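You operate a simulated robot arm through the tools that you are given. There is no shell and no other tool.

Carry out the task below with a simulated robot arm. There is one attempt and no reset: what you move stays moved.

JOB
Wind the yellow bobbin full on the winder, guard closed, and switch off.
Fine: the blue bobbin comes off the spindle into the tray; lever in to the end; let the winder stop by itself.
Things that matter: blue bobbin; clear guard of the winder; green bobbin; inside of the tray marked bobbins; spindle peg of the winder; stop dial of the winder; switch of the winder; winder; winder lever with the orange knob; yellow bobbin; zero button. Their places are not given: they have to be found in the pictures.

It is judged by the outcome, as a careful person would: the job done as asked, and still so three seconds after it is handed in. It fails if anything else is knocked over, pushed out of place, dropped, spilled or broken.

ROBOT AND FRAMES
A 6-joint arm with a two-finger parallel gripper, fixed in place. Base frame: the origin is at the foot of the arm, x ahead of it, y to its left, z up. Units: mm, degrees, N and s.
Its first joint turns from -166.0 to 166.0 degrees. Payload 3.91 kg.
The TCP is the grasp point between the finger pads, 30 mm short of the fingertips. In the tool frame z runs along the fingers and y along their closing line. The gripper opens to 110 mm. The fingers are 20 mm wide and 10 mm thick; the gripper's body (48 by 112 mm) begins 55 mm behind the TCP.
Orientation is that of the tool frame in the base frame, as [roll, pitch, yaw] about the fixed x, y, z axes, in that order (R = Rz(yaw) Ry(pitch) Rx(roll)). With the fingers straight down and closing along the base's y, the tool's x points along the base's -x, its y along +y and its z along -z.

CONTROLS
- The arm moves only by the tool arm_command. Its argument "plan" is a list of rows, each an object (a shift or turn left out is 0, a gripper value left out holds the last) with "xyz": the shift along the base's x, y, z in mm, a list of three; "rotation": the turn, a rotation vector about the base's x, y, z in degrees, a list of three; "fingers": the gripper command, from -1 (fully open) to 1 (shut), values between in proportion. In form: [{"xyz": [dx, dy, dz], "rotation": [wx, wy, wz], "fingers": fingers}, ...]. A call has 1 to 20 rows; each row is the pose to reach, as a shift and turn from the pose commanded when the call began. Each row takes 0.2 s and may step no farther than 50 mm and 8.6 degrees from the row before; otherwise, or with a gripper value out of range, the whole call is refused. A pose out of reach is approached as far as the arm can. The call stops where the force on the tool passes 90 N (or 10 N more than at its start, if that is more) or the arm is blocked; 0.2 s more then pass. The fingers move at their own pace (about 153 mm/s each) and stop on an object; they squeeze with about 40 N. The grip force told is the motor's: it shows also when the fingers shut on nothing. Time passes only in rows, and 0.2 s behind the last, so rows that repeat a pose let the fingers close. The reply holds the time, the measured pose of the TCP, the force on the tool along the base axes, the opening and the grip force, in the units named above and with some noise, with the torque about the TCP (base axes, N m) and any sound that the robot's microphone picked up.
- Cameras (640 x 400 px; columns grow to the right, rows downward): "scene" is fixed at [49.6, -499.5, 1696.9]; the picture's right is [0.59, -0.80, 0.00], its down [-0.53, -0.39, -0.75] and it looks along [0.61, 0.45, -0.66] (base axes); focal length 315 px, centre (320, 200). "wrist" rides on the gripper at [72, 17, -103] in the tool frame; the picture's right is [-0.23, 0.97, 0.00], its down [-0.76, -0.18, -0.62] and it looks along [-0.61, -0.14, 0.78] (tool axes); focal length 222 px, centre (320, 200).
- capture(camera): a new picture of that camera. The clock stands still meanwhile.
- point_at(camera, pixels): for up to 12 pixels [column, row] of the newest picture of that camera ("zoom" is the newest enlarged one), the place [x, y, z] in the base frame of the surface seen there, good to about 3 mm. The clock stands still meanwhile.
- close_up(camera, box): a new picture of the part [left, top, right, bottom] of that camera's present view, enlarged. The clock stands still meanwhile.
- sign_off(): hands the job in; it is judged then, once.

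Leave the gripper open and the arm clear of the work at the hand-in unless told otherwise.

The tools are called as a command line: name --argument value ..., lists and objects as JSON in quotes. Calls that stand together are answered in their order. arm_command: Moves the arm, as the interface text tells. Its arguments: {"type":"object","properties":{"plan":{"type":"array"}},"required":["plan"]} The other tools are called the same way: capture (camera) takes a picture; point_at (camera, pixels) gives the place of the surface under pixels of a picture; close_up (camera, box) takes an enlarged picture of a part of a camera's view; sign_off () hands the job in.

At the start:

```text
t: 0.0
position: [469.5, 114.7, 1271.7]
tcp_rot: [179.9, -0.1, 180.0]
ft_force: [0.9, 0.0, 0.0]
wrist_torque: [0.02, 0.02, 0.01]
opening: 109.8
finger_force: 0.0
```

scene: 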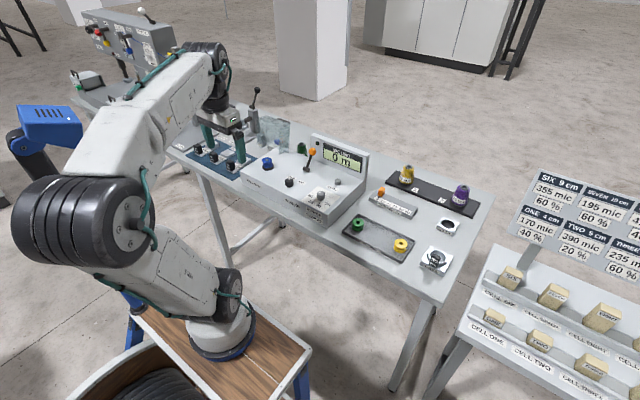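
wrist: 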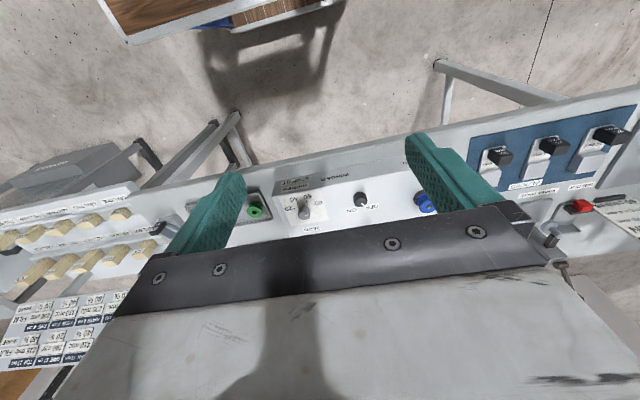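

I see the table with a winder in the middle (about 300,180), and a tray with green and yellow bobbins (about 380,240). I'll enlarge the scene parts first.

close_up --camera "scene" --box '[230, 120, 390, 220]'

close_up --camera "scene" --box '[330, 150, 490, 280]'

```text
4.00 times, centred on (310, 170) of scene
```

zoom: 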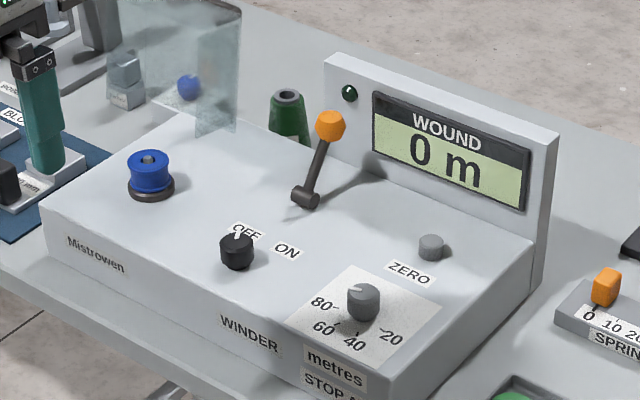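

```text
3.08 times, centred on (410, 215) of scene
```

zoom: 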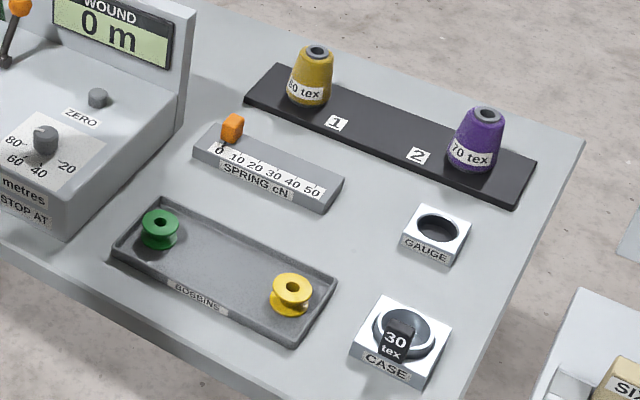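

The blue bobbin sits on the spindle, the guard stands open, and the dial and switch are on top. I'll look for more labels, including how many metres make a bobbin full.

close_up --camera "scene" --box '[250, 165, 350, 228]'

close_up --camera "scene" --box '[300, 175, 350, 215]'

close_up --camera "scene" --box '[340, 210, 420, 265]'

close_up --camera "scene" --box '[480, 160, 640, 260]'

close_up --camera "scene" --box '[60, 0, 260, 130]'

close_up --camera "scene" --box '[150, 80, 310, 190]'

```text
6.35 times, centred on (300, 196) of scene
```

zoom: 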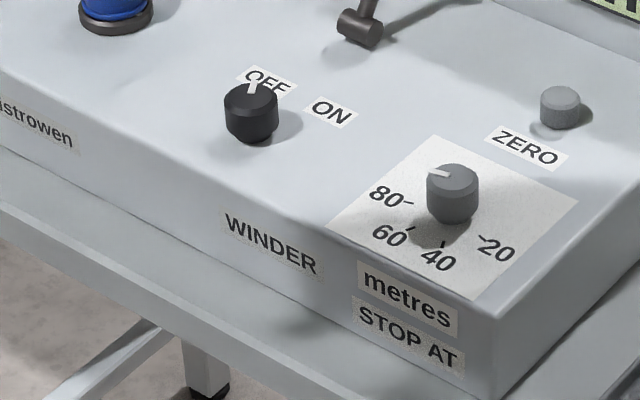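

```text
10.00 times, centred on (325, 195) of scene
```

zoom: 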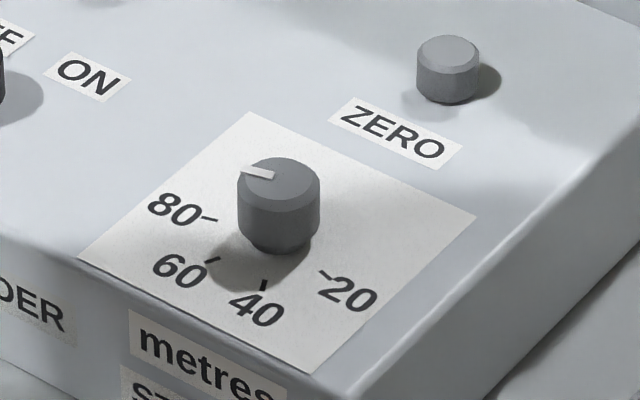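

```text
7.27 times, centred on (380, 238) of scene
```

zoom: 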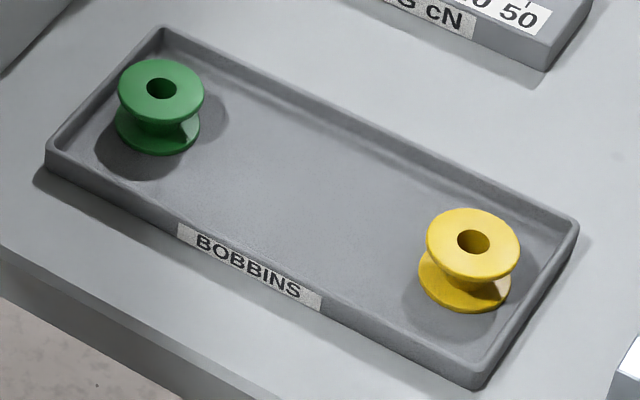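

```text
4.00 times, centred on (560, 210) of scene
```

zoom: 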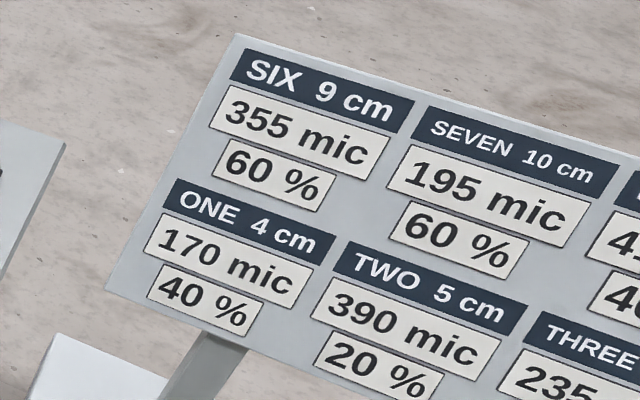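

```text
3.08 times, centred on (160, 65) of scene
```

zoom: 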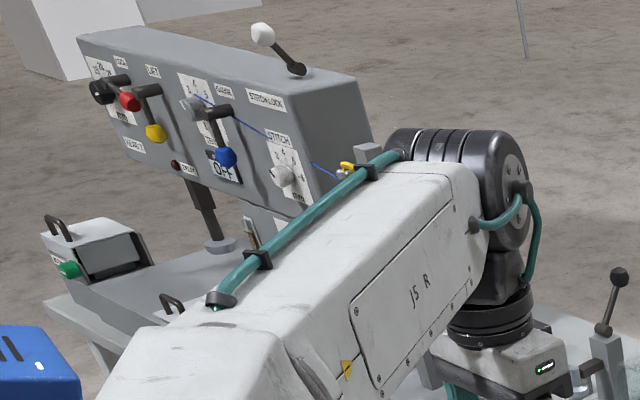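

```text
3.64 times, centred on (230, 135) of scene
```

zoom: 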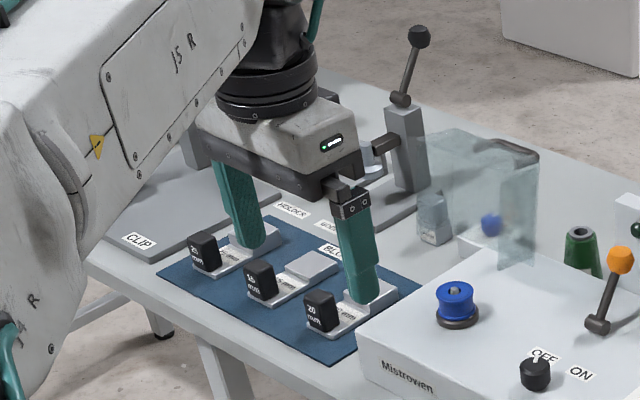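

The stop dial shows 20, 40, 60 and 80, and its pointer is past 80. I'll get the places of the main items from the scene picture.

capture --camera "scene"

point_at --camera "scene" --pixels '[[267, 160], [267, 170], [290, 180], [321, 193], [337, 180], [312, 152], [306, 169], [277, 142], [357, 219], [400, 242], [380, 240], [345, 160]]'

close_up --camera "scene" --box '[240, 100, 320, 155]'

```text
taken
```

scene: 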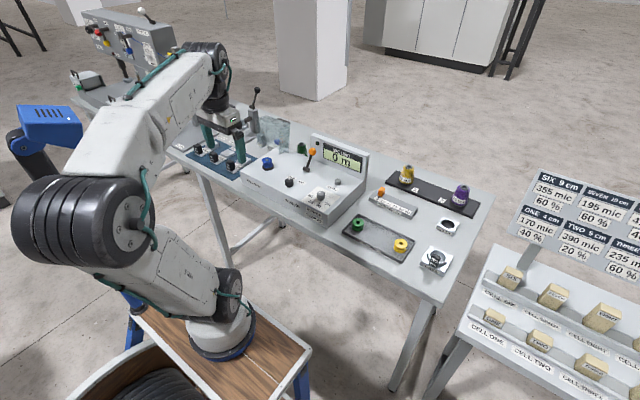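

```text
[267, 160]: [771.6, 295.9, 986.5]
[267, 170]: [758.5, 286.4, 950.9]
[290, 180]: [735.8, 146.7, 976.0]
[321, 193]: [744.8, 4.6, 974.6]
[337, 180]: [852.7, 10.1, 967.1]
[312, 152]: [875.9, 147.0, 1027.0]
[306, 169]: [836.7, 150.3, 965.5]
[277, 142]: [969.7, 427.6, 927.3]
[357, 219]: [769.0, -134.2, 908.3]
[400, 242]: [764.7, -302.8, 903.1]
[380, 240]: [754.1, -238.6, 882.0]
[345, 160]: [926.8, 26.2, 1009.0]
```

```text
7.27 times, centred on (280, 128) of scene
```

zoom: 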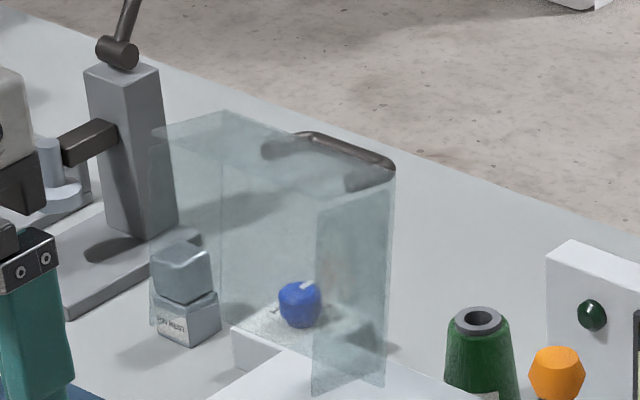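

Now I'll look at the wrist view enlarged: the dial, zero and switch sit around (300,200)-(360,200).

close_up --camera "wrist" --box '[260, 160, 440, 240]'

close_up --camera "wrist" --box '[0, 180, 260, 340]'

close_up --camera "wrist" --box '[440, 100, 640, 260]'

```text
3.56 times, centred on (350, 200) of wrist
```

zoom: 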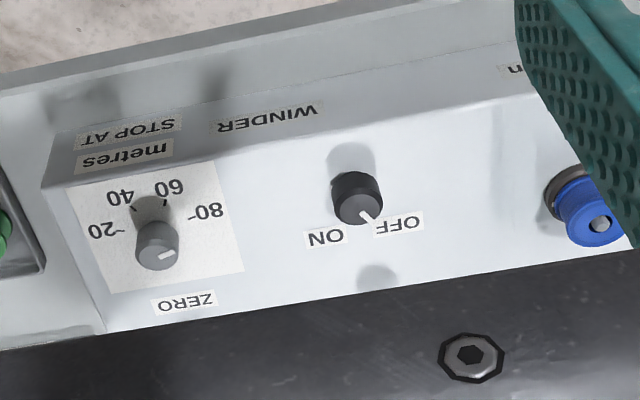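

```text
2.46 times, centred on (130, 260) of wrist
```

zoom: 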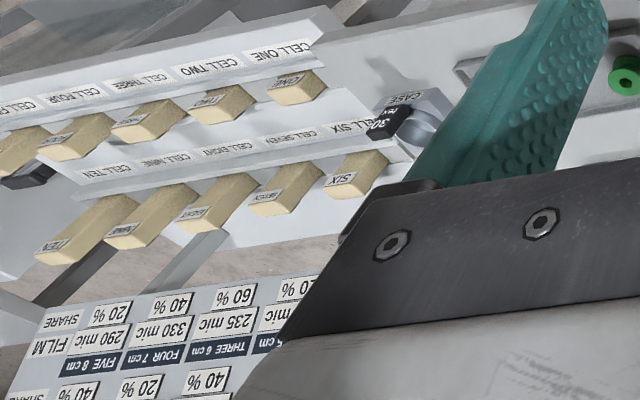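

```text
2.50 times, centred on (540, 180) of wrist
```

zoom: 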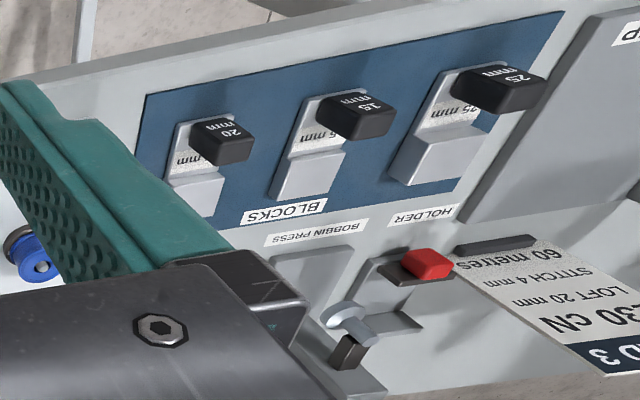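

There is a card with "60 metres" near zoom (540,290). I'll find where it is so I can bring the camera to it.

point_at --camera "zoom" --pixels '[[500, 265], [560, 290], [600, 350], [430, 262], [350, 320], [330, 265], [30, 265], [215, 140], [340, 120]]'

```text
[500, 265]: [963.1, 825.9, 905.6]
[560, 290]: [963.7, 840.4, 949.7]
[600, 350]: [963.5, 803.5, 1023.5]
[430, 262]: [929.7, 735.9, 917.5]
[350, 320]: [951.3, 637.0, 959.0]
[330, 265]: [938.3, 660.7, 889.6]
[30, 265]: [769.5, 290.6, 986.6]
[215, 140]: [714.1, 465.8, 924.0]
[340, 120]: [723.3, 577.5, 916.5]
```

The job card stands at about x 963, y 820. I'll move the arm left and up to read it with the wrist camera.

arm_command --plan '[{"xyz": [0, 40, 16]}, {"xyz": [0, 80, 32]}, {"xyz": [0, 120, 48]}, {"xyz": [0, 160, 64]}, {"xyz": [0, 200, 80]}]'

capture --camera "wrist"

close_up --camera "wrist" --box '[480, 160, 640, 260]'

capture --camera "scene"

```text
t: 1.2
position: [467.1, 315.6, 1352.0]
tcp_rot: [-180.0, -0.1, 180.0]
ft_force: [-0.3, -1.0, 1.1]
wrist_torque: [0.04, -0.02, -0.02]
opening: 110.0
finger_force: 0.0
```

```text
taken
```

wrist: 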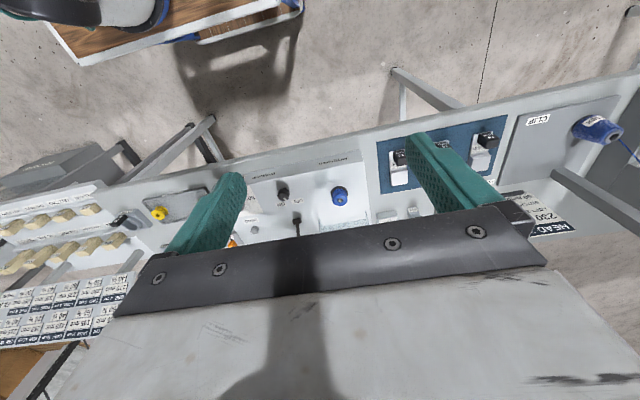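

```text
4.00 times, centred on (560, 210) of wrist
```

zoom: 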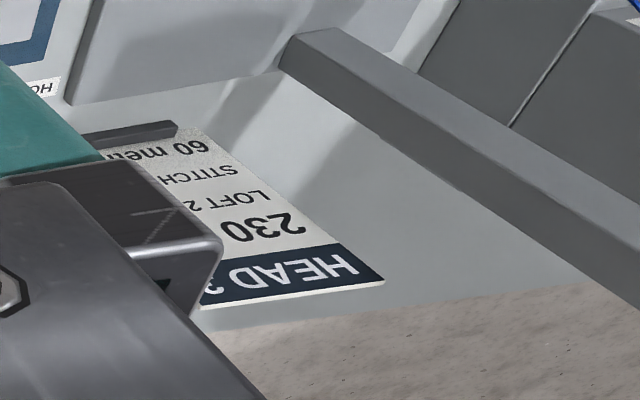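

```text
taken
```

scene: 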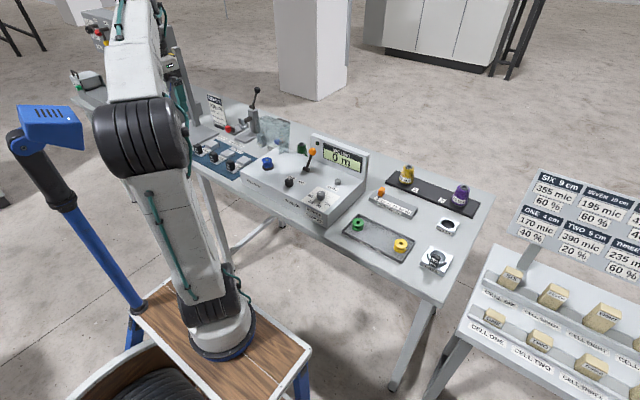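

The scene camera can now see the card at about (216,110). I'll enlarge it there, along with the opened guard.

close_up --camera "scene" --box '[196, 85, 244, 135]'

close_up --camera "scene" --box '[236, 105, 332, 180]'

```text
8.00 times, centred on (220, 110) of scene
```

zoom: 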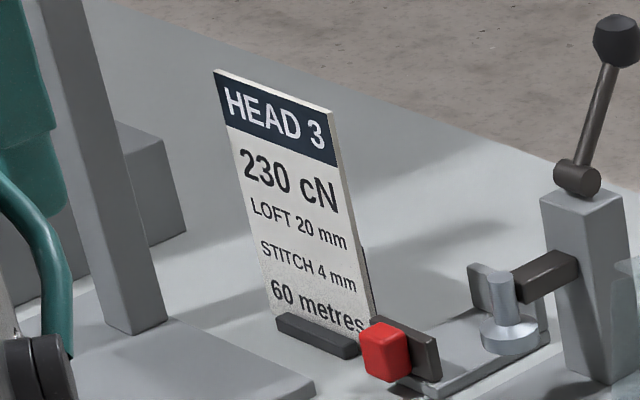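

```text
5.33 times, centred on (284, 142) of scene
```

zoom: 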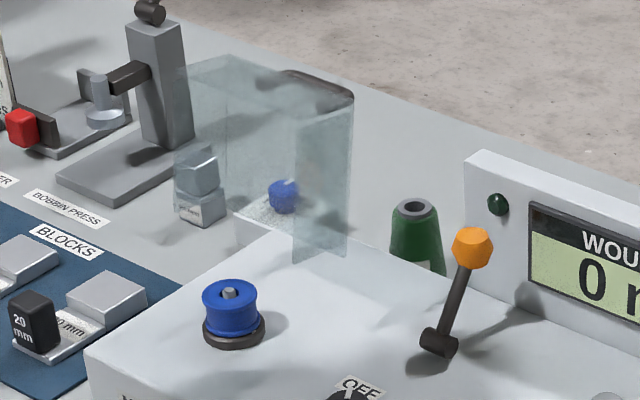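

The card says HEAD 3, 60 metres. Next I'll look at the guard and spindle from above, moving the tool to about (672,335,1297).

arm_command --plan '[{"xyz": [40, 4, -11]}, {"xyz": [80, 8, -22]}, {"xyz": [120, 12, -33]}, {"xyz": [160, 16, -44]}, {"xyz": [205, 20, -55]}]'

capture --camera "wrist"

close_up --camera "wrist" --box '[220, 80, 460, 230]'

```text
t: 2.4
position: [676.4, 334.2, 1296.9]
tcp_rot: [-179.9, 0.1, -180.0]
ft_force: [-1.0, -0.2, -0.2]
wrist_torque: [0.03, -0.05, -0.01]
opening: 110.2
finger_force: 0.0
```

```text
taken
```

wrist: 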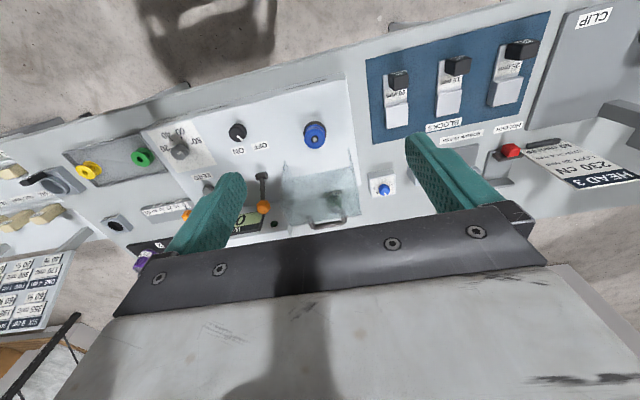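

```text
2.67 times, centred on (340, 155) of wrist
```

zoom: 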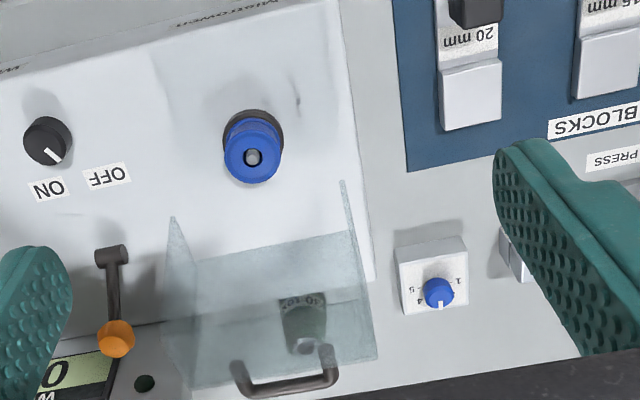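

The guard is a clear box tipped back with a handle at its far end. I'll enlarge the dial (180,150), the lever and display (255,210), and the blue-knob block.

close_up --camera "wrist" --box '[140, 115, 240, 195]'

close_up --camera "wrist" --box '[240, 100, 400, 240]'

point_at --camera "wrist" --pixels '[[315, 130], [314, 124], [315, 143], [237, 132], [180, 152], [262, 207], [262, 177], [208, 188], [87, 171], [140, 157], [115, 165], [384, 190]]'

point_at --camera "wrist" --pixels '[[310, 228], [343, 223], [327, 222], [285, 165], [350, 150], [292, 180], [352, 178], [288, 222], [354, 214], [320, 180], [320, 205], [335, 200]]'

```text
5.00 times, centred on (190, 155) of wrist
```

zoom: 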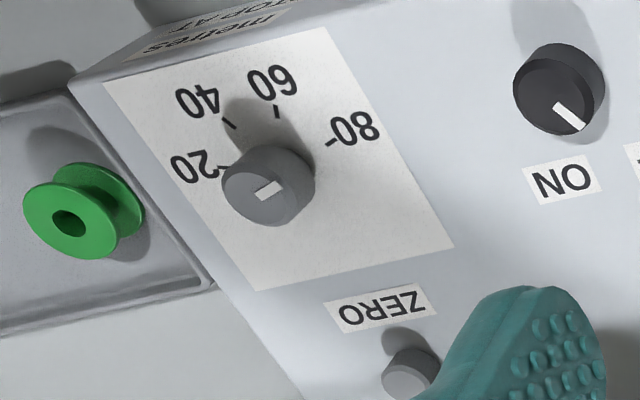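

```text
2.86 times, centred on (320, 170) of wrist
```

zoom: 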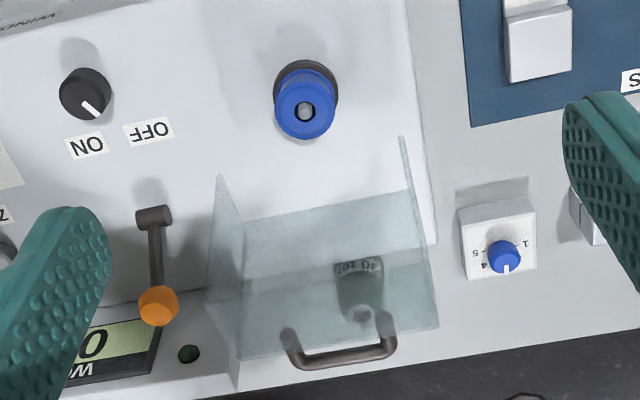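

```text
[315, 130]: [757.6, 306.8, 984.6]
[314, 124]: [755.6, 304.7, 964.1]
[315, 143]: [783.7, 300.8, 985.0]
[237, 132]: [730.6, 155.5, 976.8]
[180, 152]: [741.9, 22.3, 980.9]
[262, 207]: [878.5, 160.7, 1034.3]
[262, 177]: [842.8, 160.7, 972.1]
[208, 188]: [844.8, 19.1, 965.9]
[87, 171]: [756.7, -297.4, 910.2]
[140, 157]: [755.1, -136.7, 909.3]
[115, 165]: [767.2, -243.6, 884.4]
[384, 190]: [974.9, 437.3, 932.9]
```

```text
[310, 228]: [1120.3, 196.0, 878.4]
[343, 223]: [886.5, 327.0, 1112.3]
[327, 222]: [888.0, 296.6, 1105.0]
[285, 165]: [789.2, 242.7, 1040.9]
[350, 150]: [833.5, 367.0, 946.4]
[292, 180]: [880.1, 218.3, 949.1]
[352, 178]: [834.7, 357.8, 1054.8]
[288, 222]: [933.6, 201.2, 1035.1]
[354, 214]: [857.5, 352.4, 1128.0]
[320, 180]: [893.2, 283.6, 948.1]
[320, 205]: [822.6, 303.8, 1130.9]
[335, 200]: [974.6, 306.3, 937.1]
```

The glass surfaces need more measuring. I'll query points along its edges in the enlarged picture, plus the handle.

point_at --camera "zoom" --pixels '[[222, 182], [403, 142], [250, 226], [406, 194], [330, 212], [242, 300], [245, 380], [432, 320], [340, 250], [340, 340], [300, 300], [420, 250]]'

point_at --camera "zoom" --pixels '[[290, 338], [300, 360], [345, 358], [388, 345], [384, 318], [212, 260], [228, 240], [420, 200], [412, 170], [215, 305], [260, 340], [410, 300]]'

```text
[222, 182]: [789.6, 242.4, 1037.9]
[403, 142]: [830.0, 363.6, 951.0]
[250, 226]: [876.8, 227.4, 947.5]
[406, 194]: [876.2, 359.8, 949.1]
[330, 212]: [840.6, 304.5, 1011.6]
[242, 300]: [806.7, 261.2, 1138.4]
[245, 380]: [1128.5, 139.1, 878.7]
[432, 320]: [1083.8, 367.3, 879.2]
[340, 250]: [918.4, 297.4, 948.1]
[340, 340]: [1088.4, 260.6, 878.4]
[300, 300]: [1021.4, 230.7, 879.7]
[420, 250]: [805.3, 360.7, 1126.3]
```

```text
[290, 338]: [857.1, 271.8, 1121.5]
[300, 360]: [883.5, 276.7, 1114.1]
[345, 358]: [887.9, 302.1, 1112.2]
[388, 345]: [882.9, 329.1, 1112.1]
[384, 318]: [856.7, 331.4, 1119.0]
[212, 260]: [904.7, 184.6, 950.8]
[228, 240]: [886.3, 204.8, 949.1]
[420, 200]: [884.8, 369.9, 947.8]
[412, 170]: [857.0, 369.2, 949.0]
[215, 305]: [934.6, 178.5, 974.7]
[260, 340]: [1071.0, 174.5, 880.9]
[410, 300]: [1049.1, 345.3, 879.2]
```

The guard box stands open over x 790-857 and z 1030-1138, with its handle bar near (886,302,1112). To clear it I'll tilt the tool back about 25° and hover above the blue bobbin for a close look.

arm_command --plan '[{"xyz": [8, -6, -36], "rotation": [0, -4, 0]}, {"xyz": [16, -12, -72], "rotation": [0, -8, 0]}, {"xyz": [26, -18, -108], "rotation": [0, -12, 0]}, {"xyz": [36, -24, -144], "rotation": [0, -16, 0]}, {"xyz": [50, -30, -180], "rotation": [0, -20, 0]}, {"xyz": [64, -37, -215], "rotation": [0, -25, 0]}]'

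capture --camera "wrist"

capture --camera "scene"

```text
t: 3.8
position: [738.2, 296.6, 1081.7]
tcp_rot: [-180.0, 25.0, 180.0]
ft_force: [0.3, -0.3, -0.1]
wrist_torque: [0.02, 0.02, 0.01]
opening: 110.0
finger_force: 0.1
```

```text
taken
```

wrist: 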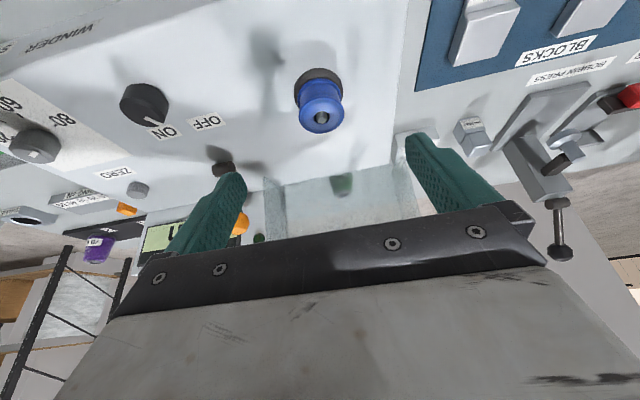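

```text
taken
```

scene: 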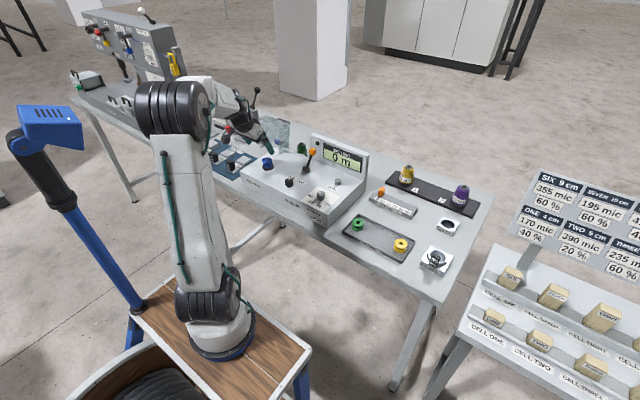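

I'm hovering with the blue bobbin at (320,105). I'll enlarge it and measure it.

close_up --camera "wrist" --box '[270, 50, 370, 150]'

point_at --camera "wrist" --pixels '[[320, 118], [309, 120], [332, 118], [320, 127], [320, 109], [320, 92], [298, 98], [341, 95], [318, 76], [320, 140], [298, 80], [341, 80]]'

```text
4.00 times, centred on (320, 100) of wrist
```

zoom: 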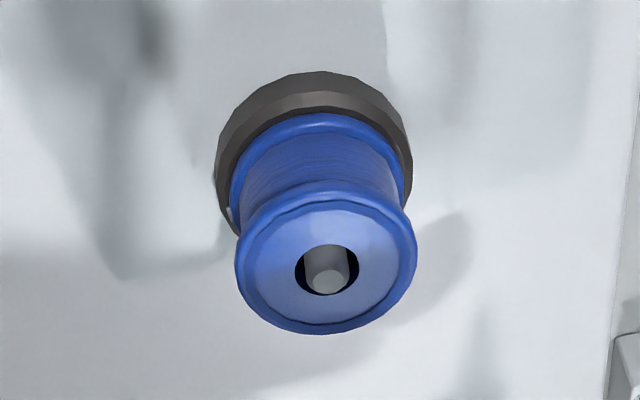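

```text
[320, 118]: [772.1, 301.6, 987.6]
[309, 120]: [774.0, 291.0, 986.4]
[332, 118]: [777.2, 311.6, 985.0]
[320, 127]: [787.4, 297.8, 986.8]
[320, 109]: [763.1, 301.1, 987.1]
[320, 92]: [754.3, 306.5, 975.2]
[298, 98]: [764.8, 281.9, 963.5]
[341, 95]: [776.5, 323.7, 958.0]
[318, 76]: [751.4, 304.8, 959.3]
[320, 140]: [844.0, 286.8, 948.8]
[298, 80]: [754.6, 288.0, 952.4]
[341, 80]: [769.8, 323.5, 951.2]
```

The bobbin's centre is near (773,301), its flange is about 40 mm across, it spans z 959-986, and the peg top is at 988. I'll close the fingers to about 70 mm and come down over it, stopping high to check.

arm_command --plan '[{"xyz": [13, 4, -25], "rotation": [0, 0, 0], "fingers": -0.3}, {"xyz": [26, 4, -50], "fingers": -0.3}, {"xyz": [26, 4, -60], "fingers": -0.3}]'

capture --camera "wrist"

```text
t: 4.6
position: [765.0, 301.4, 1020.8]
tcp_rot: [180.0, 25.0, -179.9]
ft_force: [0.4, -0.5, 0.2]
wrist_torque: [-0.02, 0.02, 0.01]
opening: 71.6
finger_force: 0.1
```

```text
taken
```

wrist: 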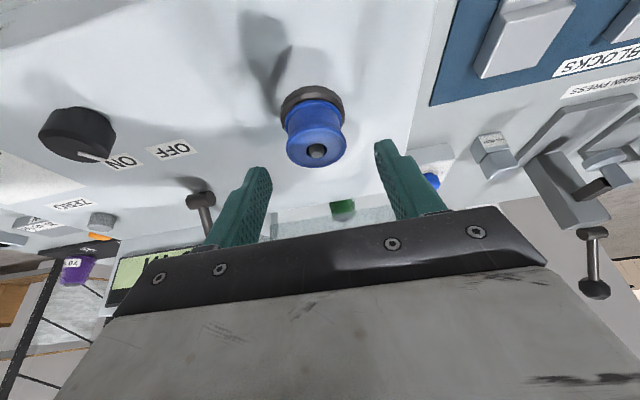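

The bobbin lies between the finger tips, at (317,150). I'll re-measure its centre from this nearer view.

point_at --camera "wrist" --pixels '[[316, 152], [306, 154], [327, 150], [317, 160], [315, 142], [290, 150], [344, 142]]'

close_up --camera "wrist" --box '[240, 80, 400, 200]'

```text
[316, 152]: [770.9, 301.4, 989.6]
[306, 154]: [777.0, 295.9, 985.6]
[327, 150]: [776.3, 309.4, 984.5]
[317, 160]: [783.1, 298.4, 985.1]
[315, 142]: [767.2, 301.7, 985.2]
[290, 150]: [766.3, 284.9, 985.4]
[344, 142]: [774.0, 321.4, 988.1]
```

```text
3.33 times, centred on (320, 140) of wrist
```

zoom: 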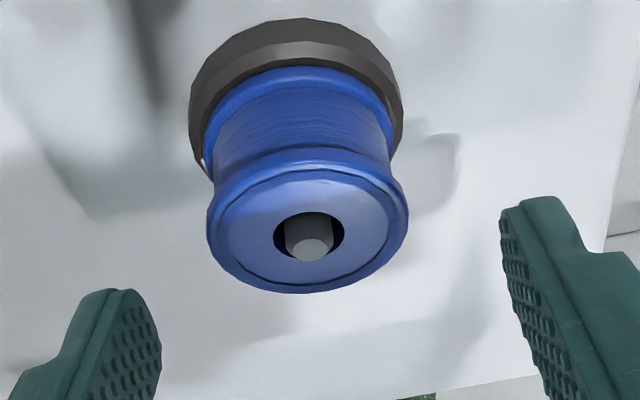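

The centre is about (773,302). I'll go down 31 mm and close gently on the flanges.

arm_command --plan '[{"xyz": [0, 1, -10], "fingers": -0.3}, {"xyz": [0, 1, -20], "fingers": -0.3}, {"xyz": [0, 1, -31], "fingers": -0.3}, {"xyz": [0, 1, -31], "fingers": -0.3}]'

capture --camera "wrist"

```text
t: 5.6
position: [763.2, 301.7, 990.6]
tcp_rot: [180.0, 24.9, -180.0]
ft_force: [-0.4, 1.1, -0.7]
wrist_torque: [0.0, 0.01, 0.01]
opening: 71.7
finger_force: 0.2
```

```text
taken
```

wrist: 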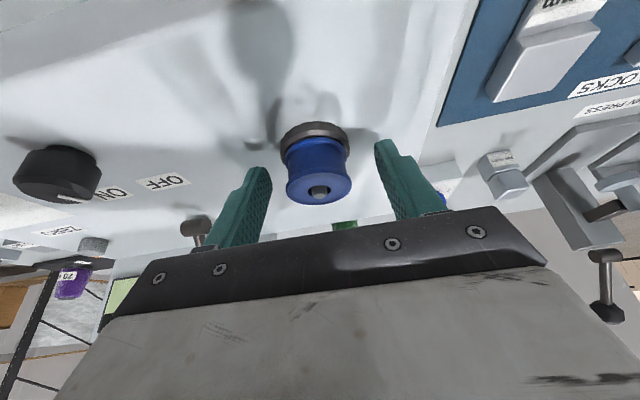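

No contact force, and the bobbin is centred between the fingers. Now I'll close them.

arm_command --plan '[{"fingers": 0.1}, {"fingers": 0.4}, {"fingers": 1}, {"fingers": 1}]'

```text
t: 6.6
position: [763.5, 300.8, 991.8]
tcp_rot: [180.0, 25.0, 180.0]
ft_force: [-0.5, -4.7, 0.0]
wrist_torque: [-0.05, -0.02, -0.05]
opening: 39.5
finger_force: 40.2
```

The grip holds at 39.5 mm. I'll lift straight up off the peg.

arm_command --plan '[{"xyz": [0, 0, 8], "fingers": 1}, {"xyz": [0, 0, 18], "fingers": 1}, {"xyz": [0, 0, 28], "fingers": 1}, {"xyz": [0, 0, 40], "fingers": 1}]'

capture --camera "wrist"

close_up --camera "scene" --box '[236, 105, 332, 180]'

```text
t: 7.6
position: [764.9, 300.8, 1030.9]
tcp_rot: [179.9, 25.1, -179.9]
ft_force: [0.0, -0.1, -0.5]
wrist_torque: [-0.01, 0.0, -0.01]
opening: 39.7
finger_force: 39.9
```

```text
taken
```

wrist: 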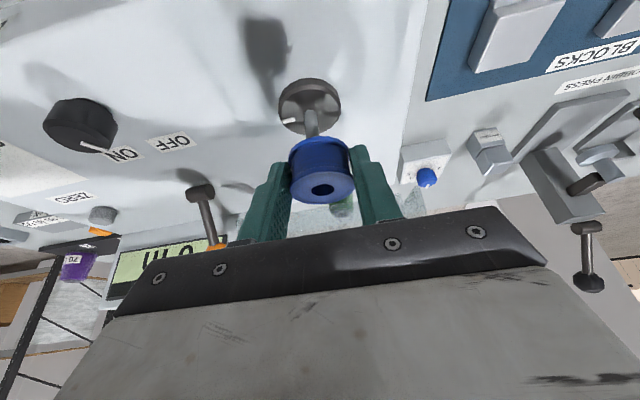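

```text
5.33 times, centred on (284, 142) of scene
```

zoom: 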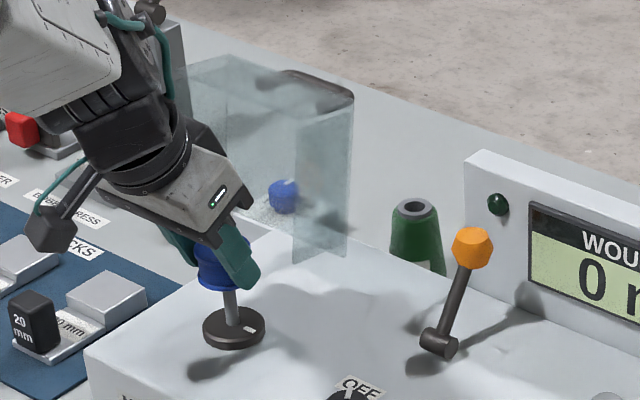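

The blue bobbin is clear of the peg. I'll measure the tray's corners and floor in the scene picture before carrying it over.

capture --camera "scene"

close_up --camera "scene" --box '[335, 205, 425, 270]'

point_at --camera "zoom" --pixels '[[180, 50], [60, 160], [470, 370], [555, 235], [185, 65], [85, 160], [460, 355], [535, 245], [170, 105], [450, 235], [320, 210], [265, 130]]'

```text
taken
```

scene: 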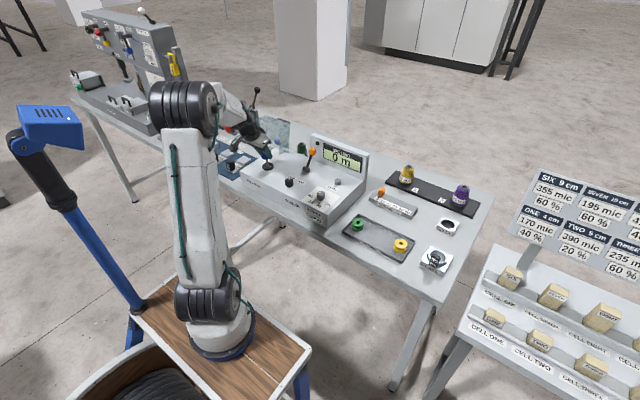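

```text
6.15 times, centred on (380, 238) of scene
```

zoom: 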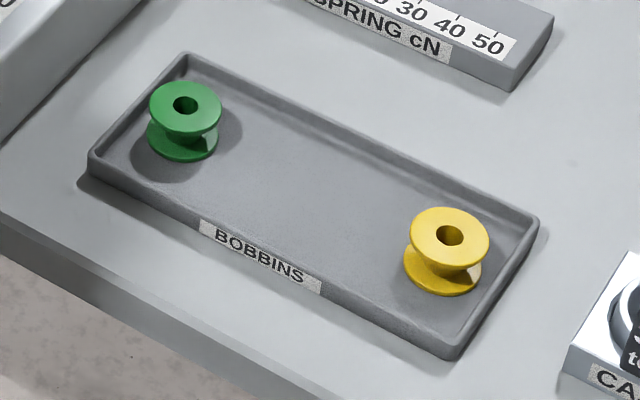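

```text
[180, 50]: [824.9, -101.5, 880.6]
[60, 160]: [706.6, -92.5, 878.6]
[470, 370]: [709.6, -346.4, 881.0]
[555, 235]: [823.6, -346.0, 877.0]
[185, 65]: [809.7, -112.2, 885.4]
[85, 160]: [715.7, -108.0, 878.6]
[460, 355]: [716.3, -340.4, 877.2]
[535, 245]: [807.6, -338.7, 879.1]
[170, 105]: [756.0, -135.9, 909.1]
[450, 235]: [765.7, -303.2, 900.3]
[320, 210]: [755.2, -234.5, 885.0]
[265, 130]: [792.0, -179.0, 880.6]
```

The tray inside spans roughly x 720-805, y -110 to -340, with its floor at about 881. The free middle spot is (760,-222). I'll carry the blue bobbin high over to that spot, staying above it.

arm_command --plan '[{"xyz": [-15, 0, 30], "fingers": 1}, {"xyz": [-30, 0, 70], "fingers": 1}, {"xyz": [-32, -40, 85], "fingers": 1}, {"xyz": [-30, -80, 90], "fingers": 1}, {"xyz": [-28, -125, 90], "fingers": 1}, {"xyz": [-26, -170, 90], "fingers": 1}, {"xyz": [-24, -215, 90], "fingers": 1}, {"xyz": [-22, -260, 90], "fingers": 1}, {"xyz": [-20, -305, 90], "fingers": 1}, {"xyz": [-18, -350, 90], "fingers": 1}, {"xyz": [-16, -395, 90], "fingers": 1}, {"xyz": [-14, -440, 90], "fingers": 1}, {"xyz": [-13, -485, 90], "fingers": 1}, {"xyz": [-13, -524, 80], "fingers": 1}, {"xyz": [-13, -524, 40], "fingers": 1}, {"xyz": [-13, -524, 0], "fingers": 1}, {"xyz": [-13, -524, 0], "fingers": 1}]'

capture --camera "wrist"

capture --camera "scene"

```text
t: 11.2
position: [751.1, -220.5, 1031.3]
tcp_rot: [180.0, 25.0, -180.0]
ft_force: [1.0, -0.1, -0.8]
wrist_torque: [0.02, -0.04, 0.0]
opening: 39.4
finger_force: 40.0
```

```text
taken
```

wrist: 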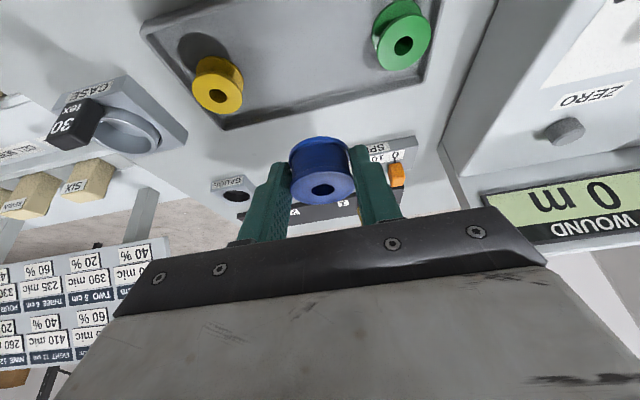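

```text
taken
```

scene: 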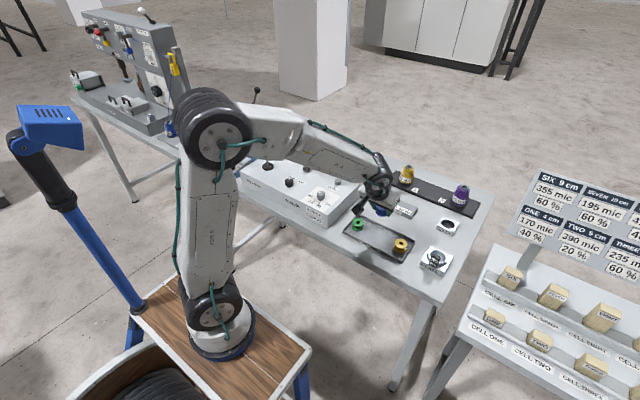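

The bobbin hangs above the tray. I'll measure the green (403,40) and yellow (219,88) bobbins, and the tray walls, from this view.

point_at --camera "wrist" --pixels '[[407, 44], [217, 95], [219, 84], [208, 97], [232, 95], [300, 60], [310, 20], [228, 126], [145, 30], [300, 112], [430, 80], [200, 110]]'

close_up --camera "wrist" --box '[140, 0, 460, 200]'

```text
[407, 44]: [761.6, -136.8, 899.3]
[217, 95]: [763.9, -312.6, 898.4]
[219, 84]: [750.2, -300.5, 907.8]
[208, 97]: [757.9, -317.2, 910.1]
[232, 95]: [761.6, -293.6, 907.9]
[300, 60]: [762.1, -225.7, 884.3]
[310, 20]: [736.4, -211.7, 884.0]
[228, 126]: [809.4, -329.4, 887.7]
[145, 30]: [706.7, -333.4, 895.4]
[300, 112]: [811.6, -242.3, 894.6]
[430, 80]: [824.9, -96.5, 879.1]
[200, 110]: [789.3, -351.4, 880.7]
```

```text
2.00 times, centred on (300, 100) of wrist
```

zoom: 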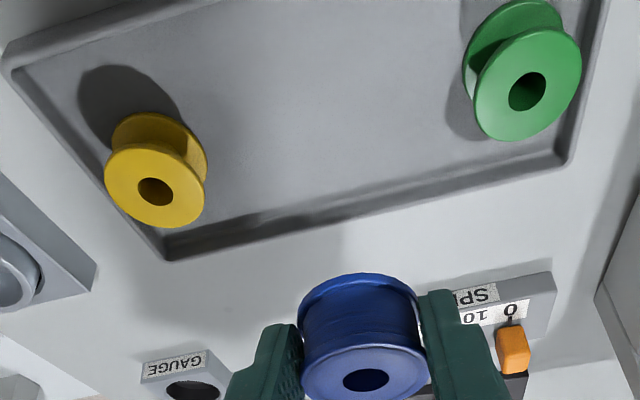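

The tray floor is at about 884 and its rim at 895. I'll lower the blue bobbin to just above the floor.

arm_command --plan '[{"xyz": [0, -2, -35], "fingers": 1}, {"xyz": [0, -2, -70], "fingers": 1}, {"xyz": [0, -2, -95], "fingers": 1}, {"xyz": [0, -2, -110], "fingers": 1}, {"xyz": [0, -2, -110], "fingers": 1}]'

capture --camera "wrist"

close_up --camera "scene" --box '[335, 195, 425, 270]'

```text
t: 12.4
position: [749.8, -222.8, 922.3]
tcp_rot: [180.0, 24.9, 179.9]
ft_force: [0.5, -0.6, -0.4]
wrist_torque: [0.03, 0.05, 0.0]
opening: 39.6
finger_force: 39.8
```

```text
taken
```

wrist: 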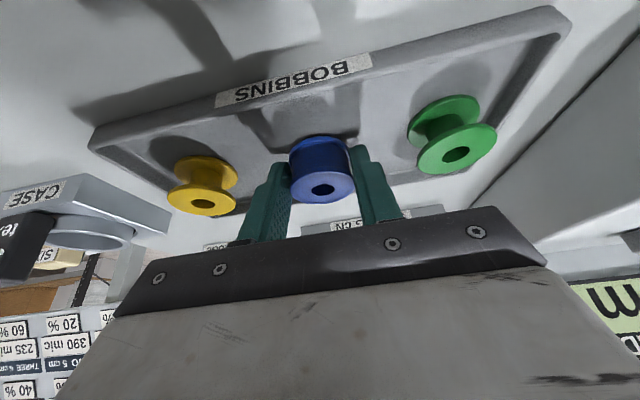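

```text
5.33 times, centred on (380, 232) of scene
```

zoom: 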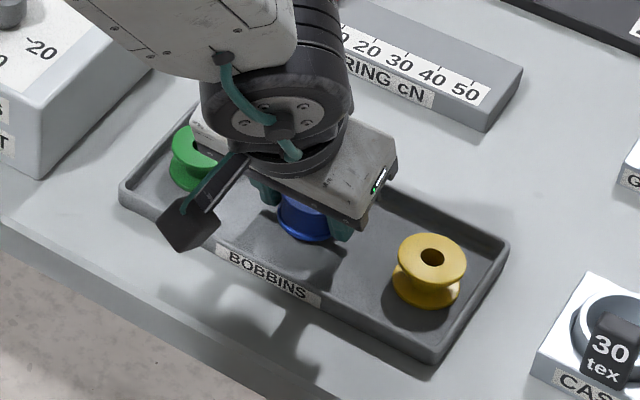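

The bobbin is a few mm above the tray floor. I'll go down in small steps and watch the force.

arm_command --plan '[{"xyz": [0, 0, -2], "fingers": 1}, {"xyz": [0, 0, -4], "fingers": 1}, {"xyz": [0, 0, -4], "fingers": 1}]'

```text
t: 13.2
position: [750.2, -223.5, 917.9]
tcp_rot: [180.0, 25.0, 180.0]
ft_force: [-0.1, 0.0, -0.4]
wrist_torque: [-0.02, -0.01, -0.01]
opening: 39.4
finger_force: 39.7
```

No contact yet. I'll lower another 1-2 mm.

arm_command --plan '[{"xyz": [0, 0, -1], "fingers": 1}, {"xyz": [0, 0, -2], "fingers": 1}, {"xyz": [0, 0, -2], "fingers": 1}]'

close_up --camera "wrist" --box '[240, 100, 400, 220]'

```text
t: 14.0
position: [750.5, -223.5, 914.9]
tcp_rot: [-180.0, 25.1, -180.0]
ft_force: [1.7, 1.9, 5.6]
wrist_torque: [0.12, -0.1, 0.03]
opening: 39.5
finger_force: 39.9
```

```text
3.33 times, centred on (320, 160) of wrist
```

zoom: 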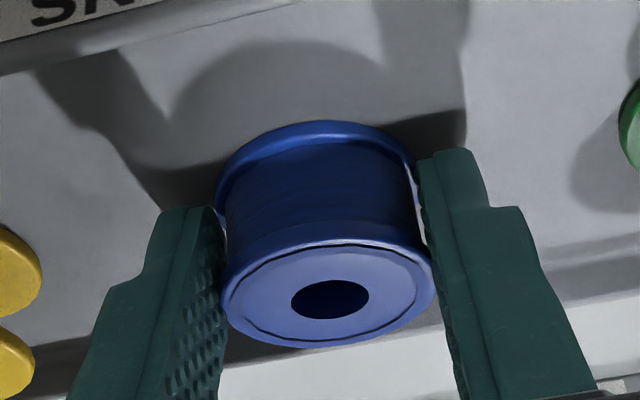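

Contact with the floor at about 6 N. I'll open the fingers to about 66 mm and then rise straight up.

arm_command --plan '[{"fingers": 0.1}, {"fingers": -0.2}, {"fingers": -0.2}, {"xyz": [0, 0, 15], "fingers": -0.2}, {"xyz": [0, 0, 40], "fingers": -0.2}, {"xyz": [0, 0, 70], "fingers": -0.2}]'

capture --camera "wrist"

```text
t: 15.4
position: [751.4, -222.3, 985.8]
tcp_rot: [-179.9, 25.0, 180.0]
ft_force: [-0.3, 0.1, -0.6]
wrist_torque: [0.0, 0.04, 0.0]
opening: 66.0
finger_force: 0.1
```

```text
taken
```

wrist: 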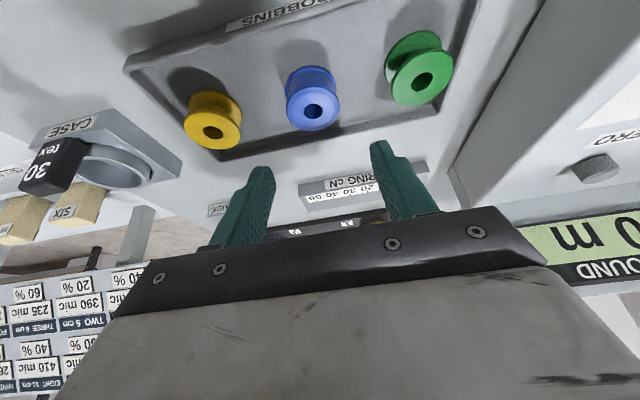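

The blue bobbin stands in the tray. I'll measure the yellow one near (213,130).

close_up --camera "wrist" --box '[170, 70, 260, 160]'

point_at --camera "wrist" --pixels '[[204, 133], [221, 133], [212, 125], [213, 139], [186, 130], [240, 135], [213, 148], [208, 116], [232, 150], [180, 135], [315, 112], [155, 80]]'

```text
4.44 times, centred on (215, 115) of wrist
```

zoom: 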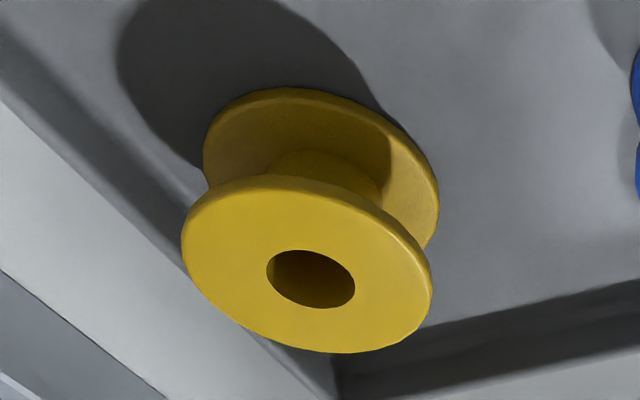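

```text
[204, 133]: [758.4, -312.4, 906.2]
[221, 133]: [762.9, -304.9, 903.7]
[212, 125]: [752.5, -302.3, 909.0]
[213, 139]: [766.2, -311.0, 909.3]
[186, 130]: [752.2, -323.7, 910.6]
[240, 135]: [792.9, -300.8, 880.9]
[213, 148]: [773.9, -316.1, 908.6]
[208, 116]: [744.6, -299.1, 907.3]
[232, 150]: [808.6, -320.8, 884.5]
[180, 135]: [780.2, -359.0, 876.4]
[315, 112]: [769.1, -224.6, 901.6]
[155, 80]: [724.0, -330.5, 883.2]
```

The yellow bobbin's centre is about (760,-305), close to the tray's end wall. I'll turn the tool -90° about the vertical so the fingers close along x, and move over it.

arm_command --plan '[{"xyz": [1, -7, 5], "rotation": [0, 0, -8.2], "fingers": -0.2}, {"xyz": [2, -14, 10], "rotation": [0, 0, -16.4], "fingers": -0.2}, {"xyz": [3, -20, 10], "rotation": [0, 0, -24.6], "fingers": -0.2}, {"xyz": [4, -27, 10], "rotation": [0, 0, -32.8], "fingers": -0.2}, {"xyz": [5, -34, 10], "rotation": [0, 0, -41], "fingers": -0.2}, {"xyz": [6, -40, 10], "rotation": [0, 0, -49.2], "fingers": -0.2}, {"xyz": [7, -47, 10], "rotation": [0, 0, -57.4], "fingers": -0.2}, {"xyz": [8, -54, 10], "rotation": [0, 0, -65.6], "fingers": -0.2}, {"xyz": [8, -60, 10], "rotation": [0, 0, -73.8], "fingers": -0.2}, {"xyz": [9, -67, 10], "rotation": [0, 0, -82], "fingers": -0.2}, {"xyz": [9, -73, 10], "rotation": [0, 0, -90], "fingers": -0.2}, {"xyz": [9, -73, 10], "rotation": [0, 0, -90], "fingers": -0.2}]'

capture --camera "wrist"

capture --camera "scene"

```text
t: 18.0
position: [759.6, -297.4, 995.2]
tcp_rot: [-180.0, 25.1, 89.9]
ft_force: [-0.5, 0.3, -0.1]
wrist_torque: [0.0, 0.01, -0.01]
opening: 65.8
finger_force: 0.0
```

```text
taken
```

wrist: 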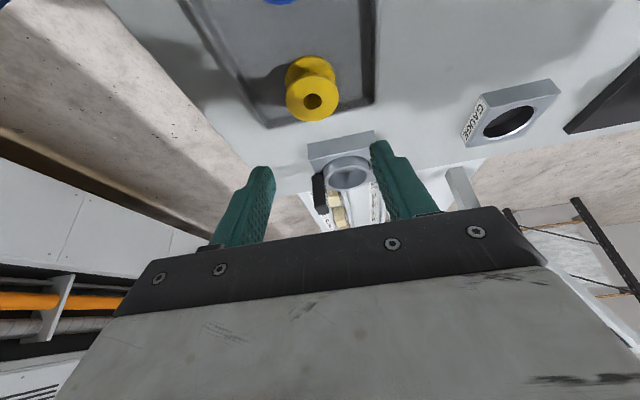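

```text
taken
```

scene: 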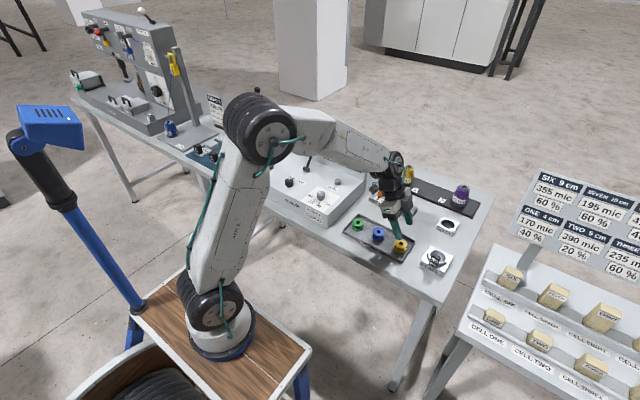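

Fingers now close along x, with the yellow bobbin at (312,98). I'll measure its centre again.

close_up --camera "wrist" --box '[260, 40, 380, 140]'

point_at --camera "wrist" --pixels '[[301, 102], [323, 100], [312, 91], [313, 111], [288, 105], [338, 97], [312, 120], [312, 85], [265, 125], [378, 100], [320, 40]]'

```text
4.00 times, centred on (320, 90) of wrist
```

zoom: 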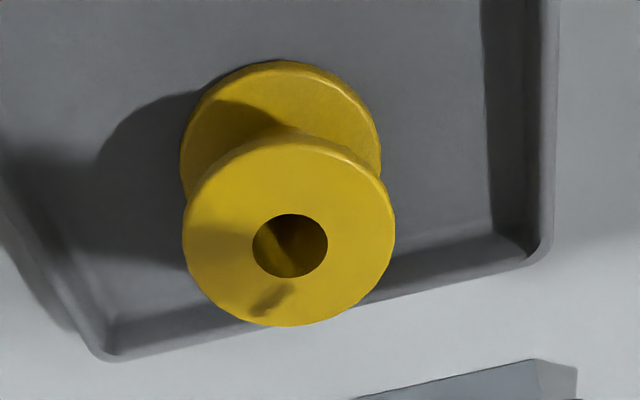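

```text
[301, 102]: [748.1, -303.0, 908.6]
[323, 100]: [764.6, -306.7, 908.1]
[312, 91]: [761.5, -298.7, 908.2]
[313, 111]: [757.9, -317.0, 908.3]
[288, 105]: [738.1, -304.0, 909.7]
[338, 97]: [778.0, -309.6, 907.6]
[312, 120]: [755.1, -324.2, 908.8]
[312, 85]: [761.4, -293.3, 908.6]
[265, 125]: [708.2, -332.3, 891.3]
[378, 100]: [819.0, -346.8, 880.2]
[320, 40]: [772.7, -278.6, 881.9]
```

The centre is about (758,-306). I'll narrow the opening to about 52 mm so the fingers fit inside the tray, then go down partway and check.

arm_command --plan '[{"xyz": [-2, -0.5, -15], "fingers": 0.055}, {"xyz": [-2, -0.5, -30], "fingers": 0.055}, {"xyz": [-2, -0.5, -45], "fingers": 0.055}, {"xyz": [-2, -0.5, -45], "fingers": 0.055}]'

capture --camera "wrist"

close_up --camera "wrist" --box '[240, 80, 400, 200]'

```text
t: 19.0
position: [757.2, -298.0, 948.2]
tcp_rot: [179.9, 25.1, 90.0]
ft_force: [0.0, -0.6, -0.2]
wrist_torque: [0.0, 0.01, 0.02]
opening: 51.8
finger_force: 0.1
```

```text
taken
```

wrist: 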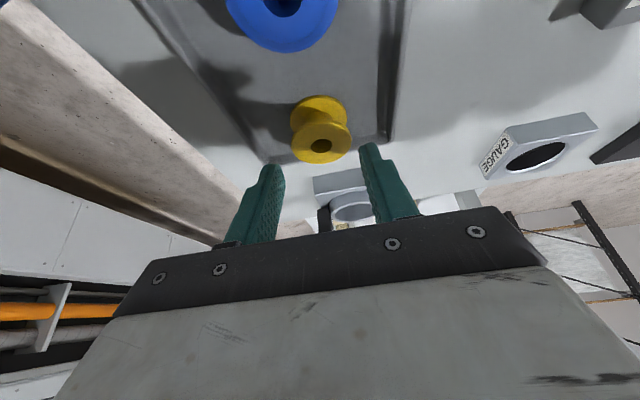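

```text
3.33 times, centred on (320, 140) of wrist
```

zoom: 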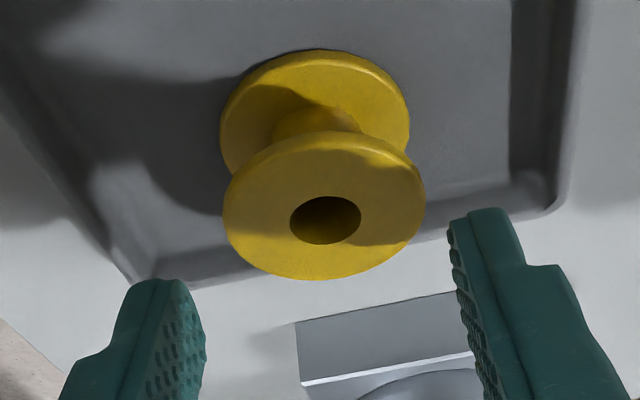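

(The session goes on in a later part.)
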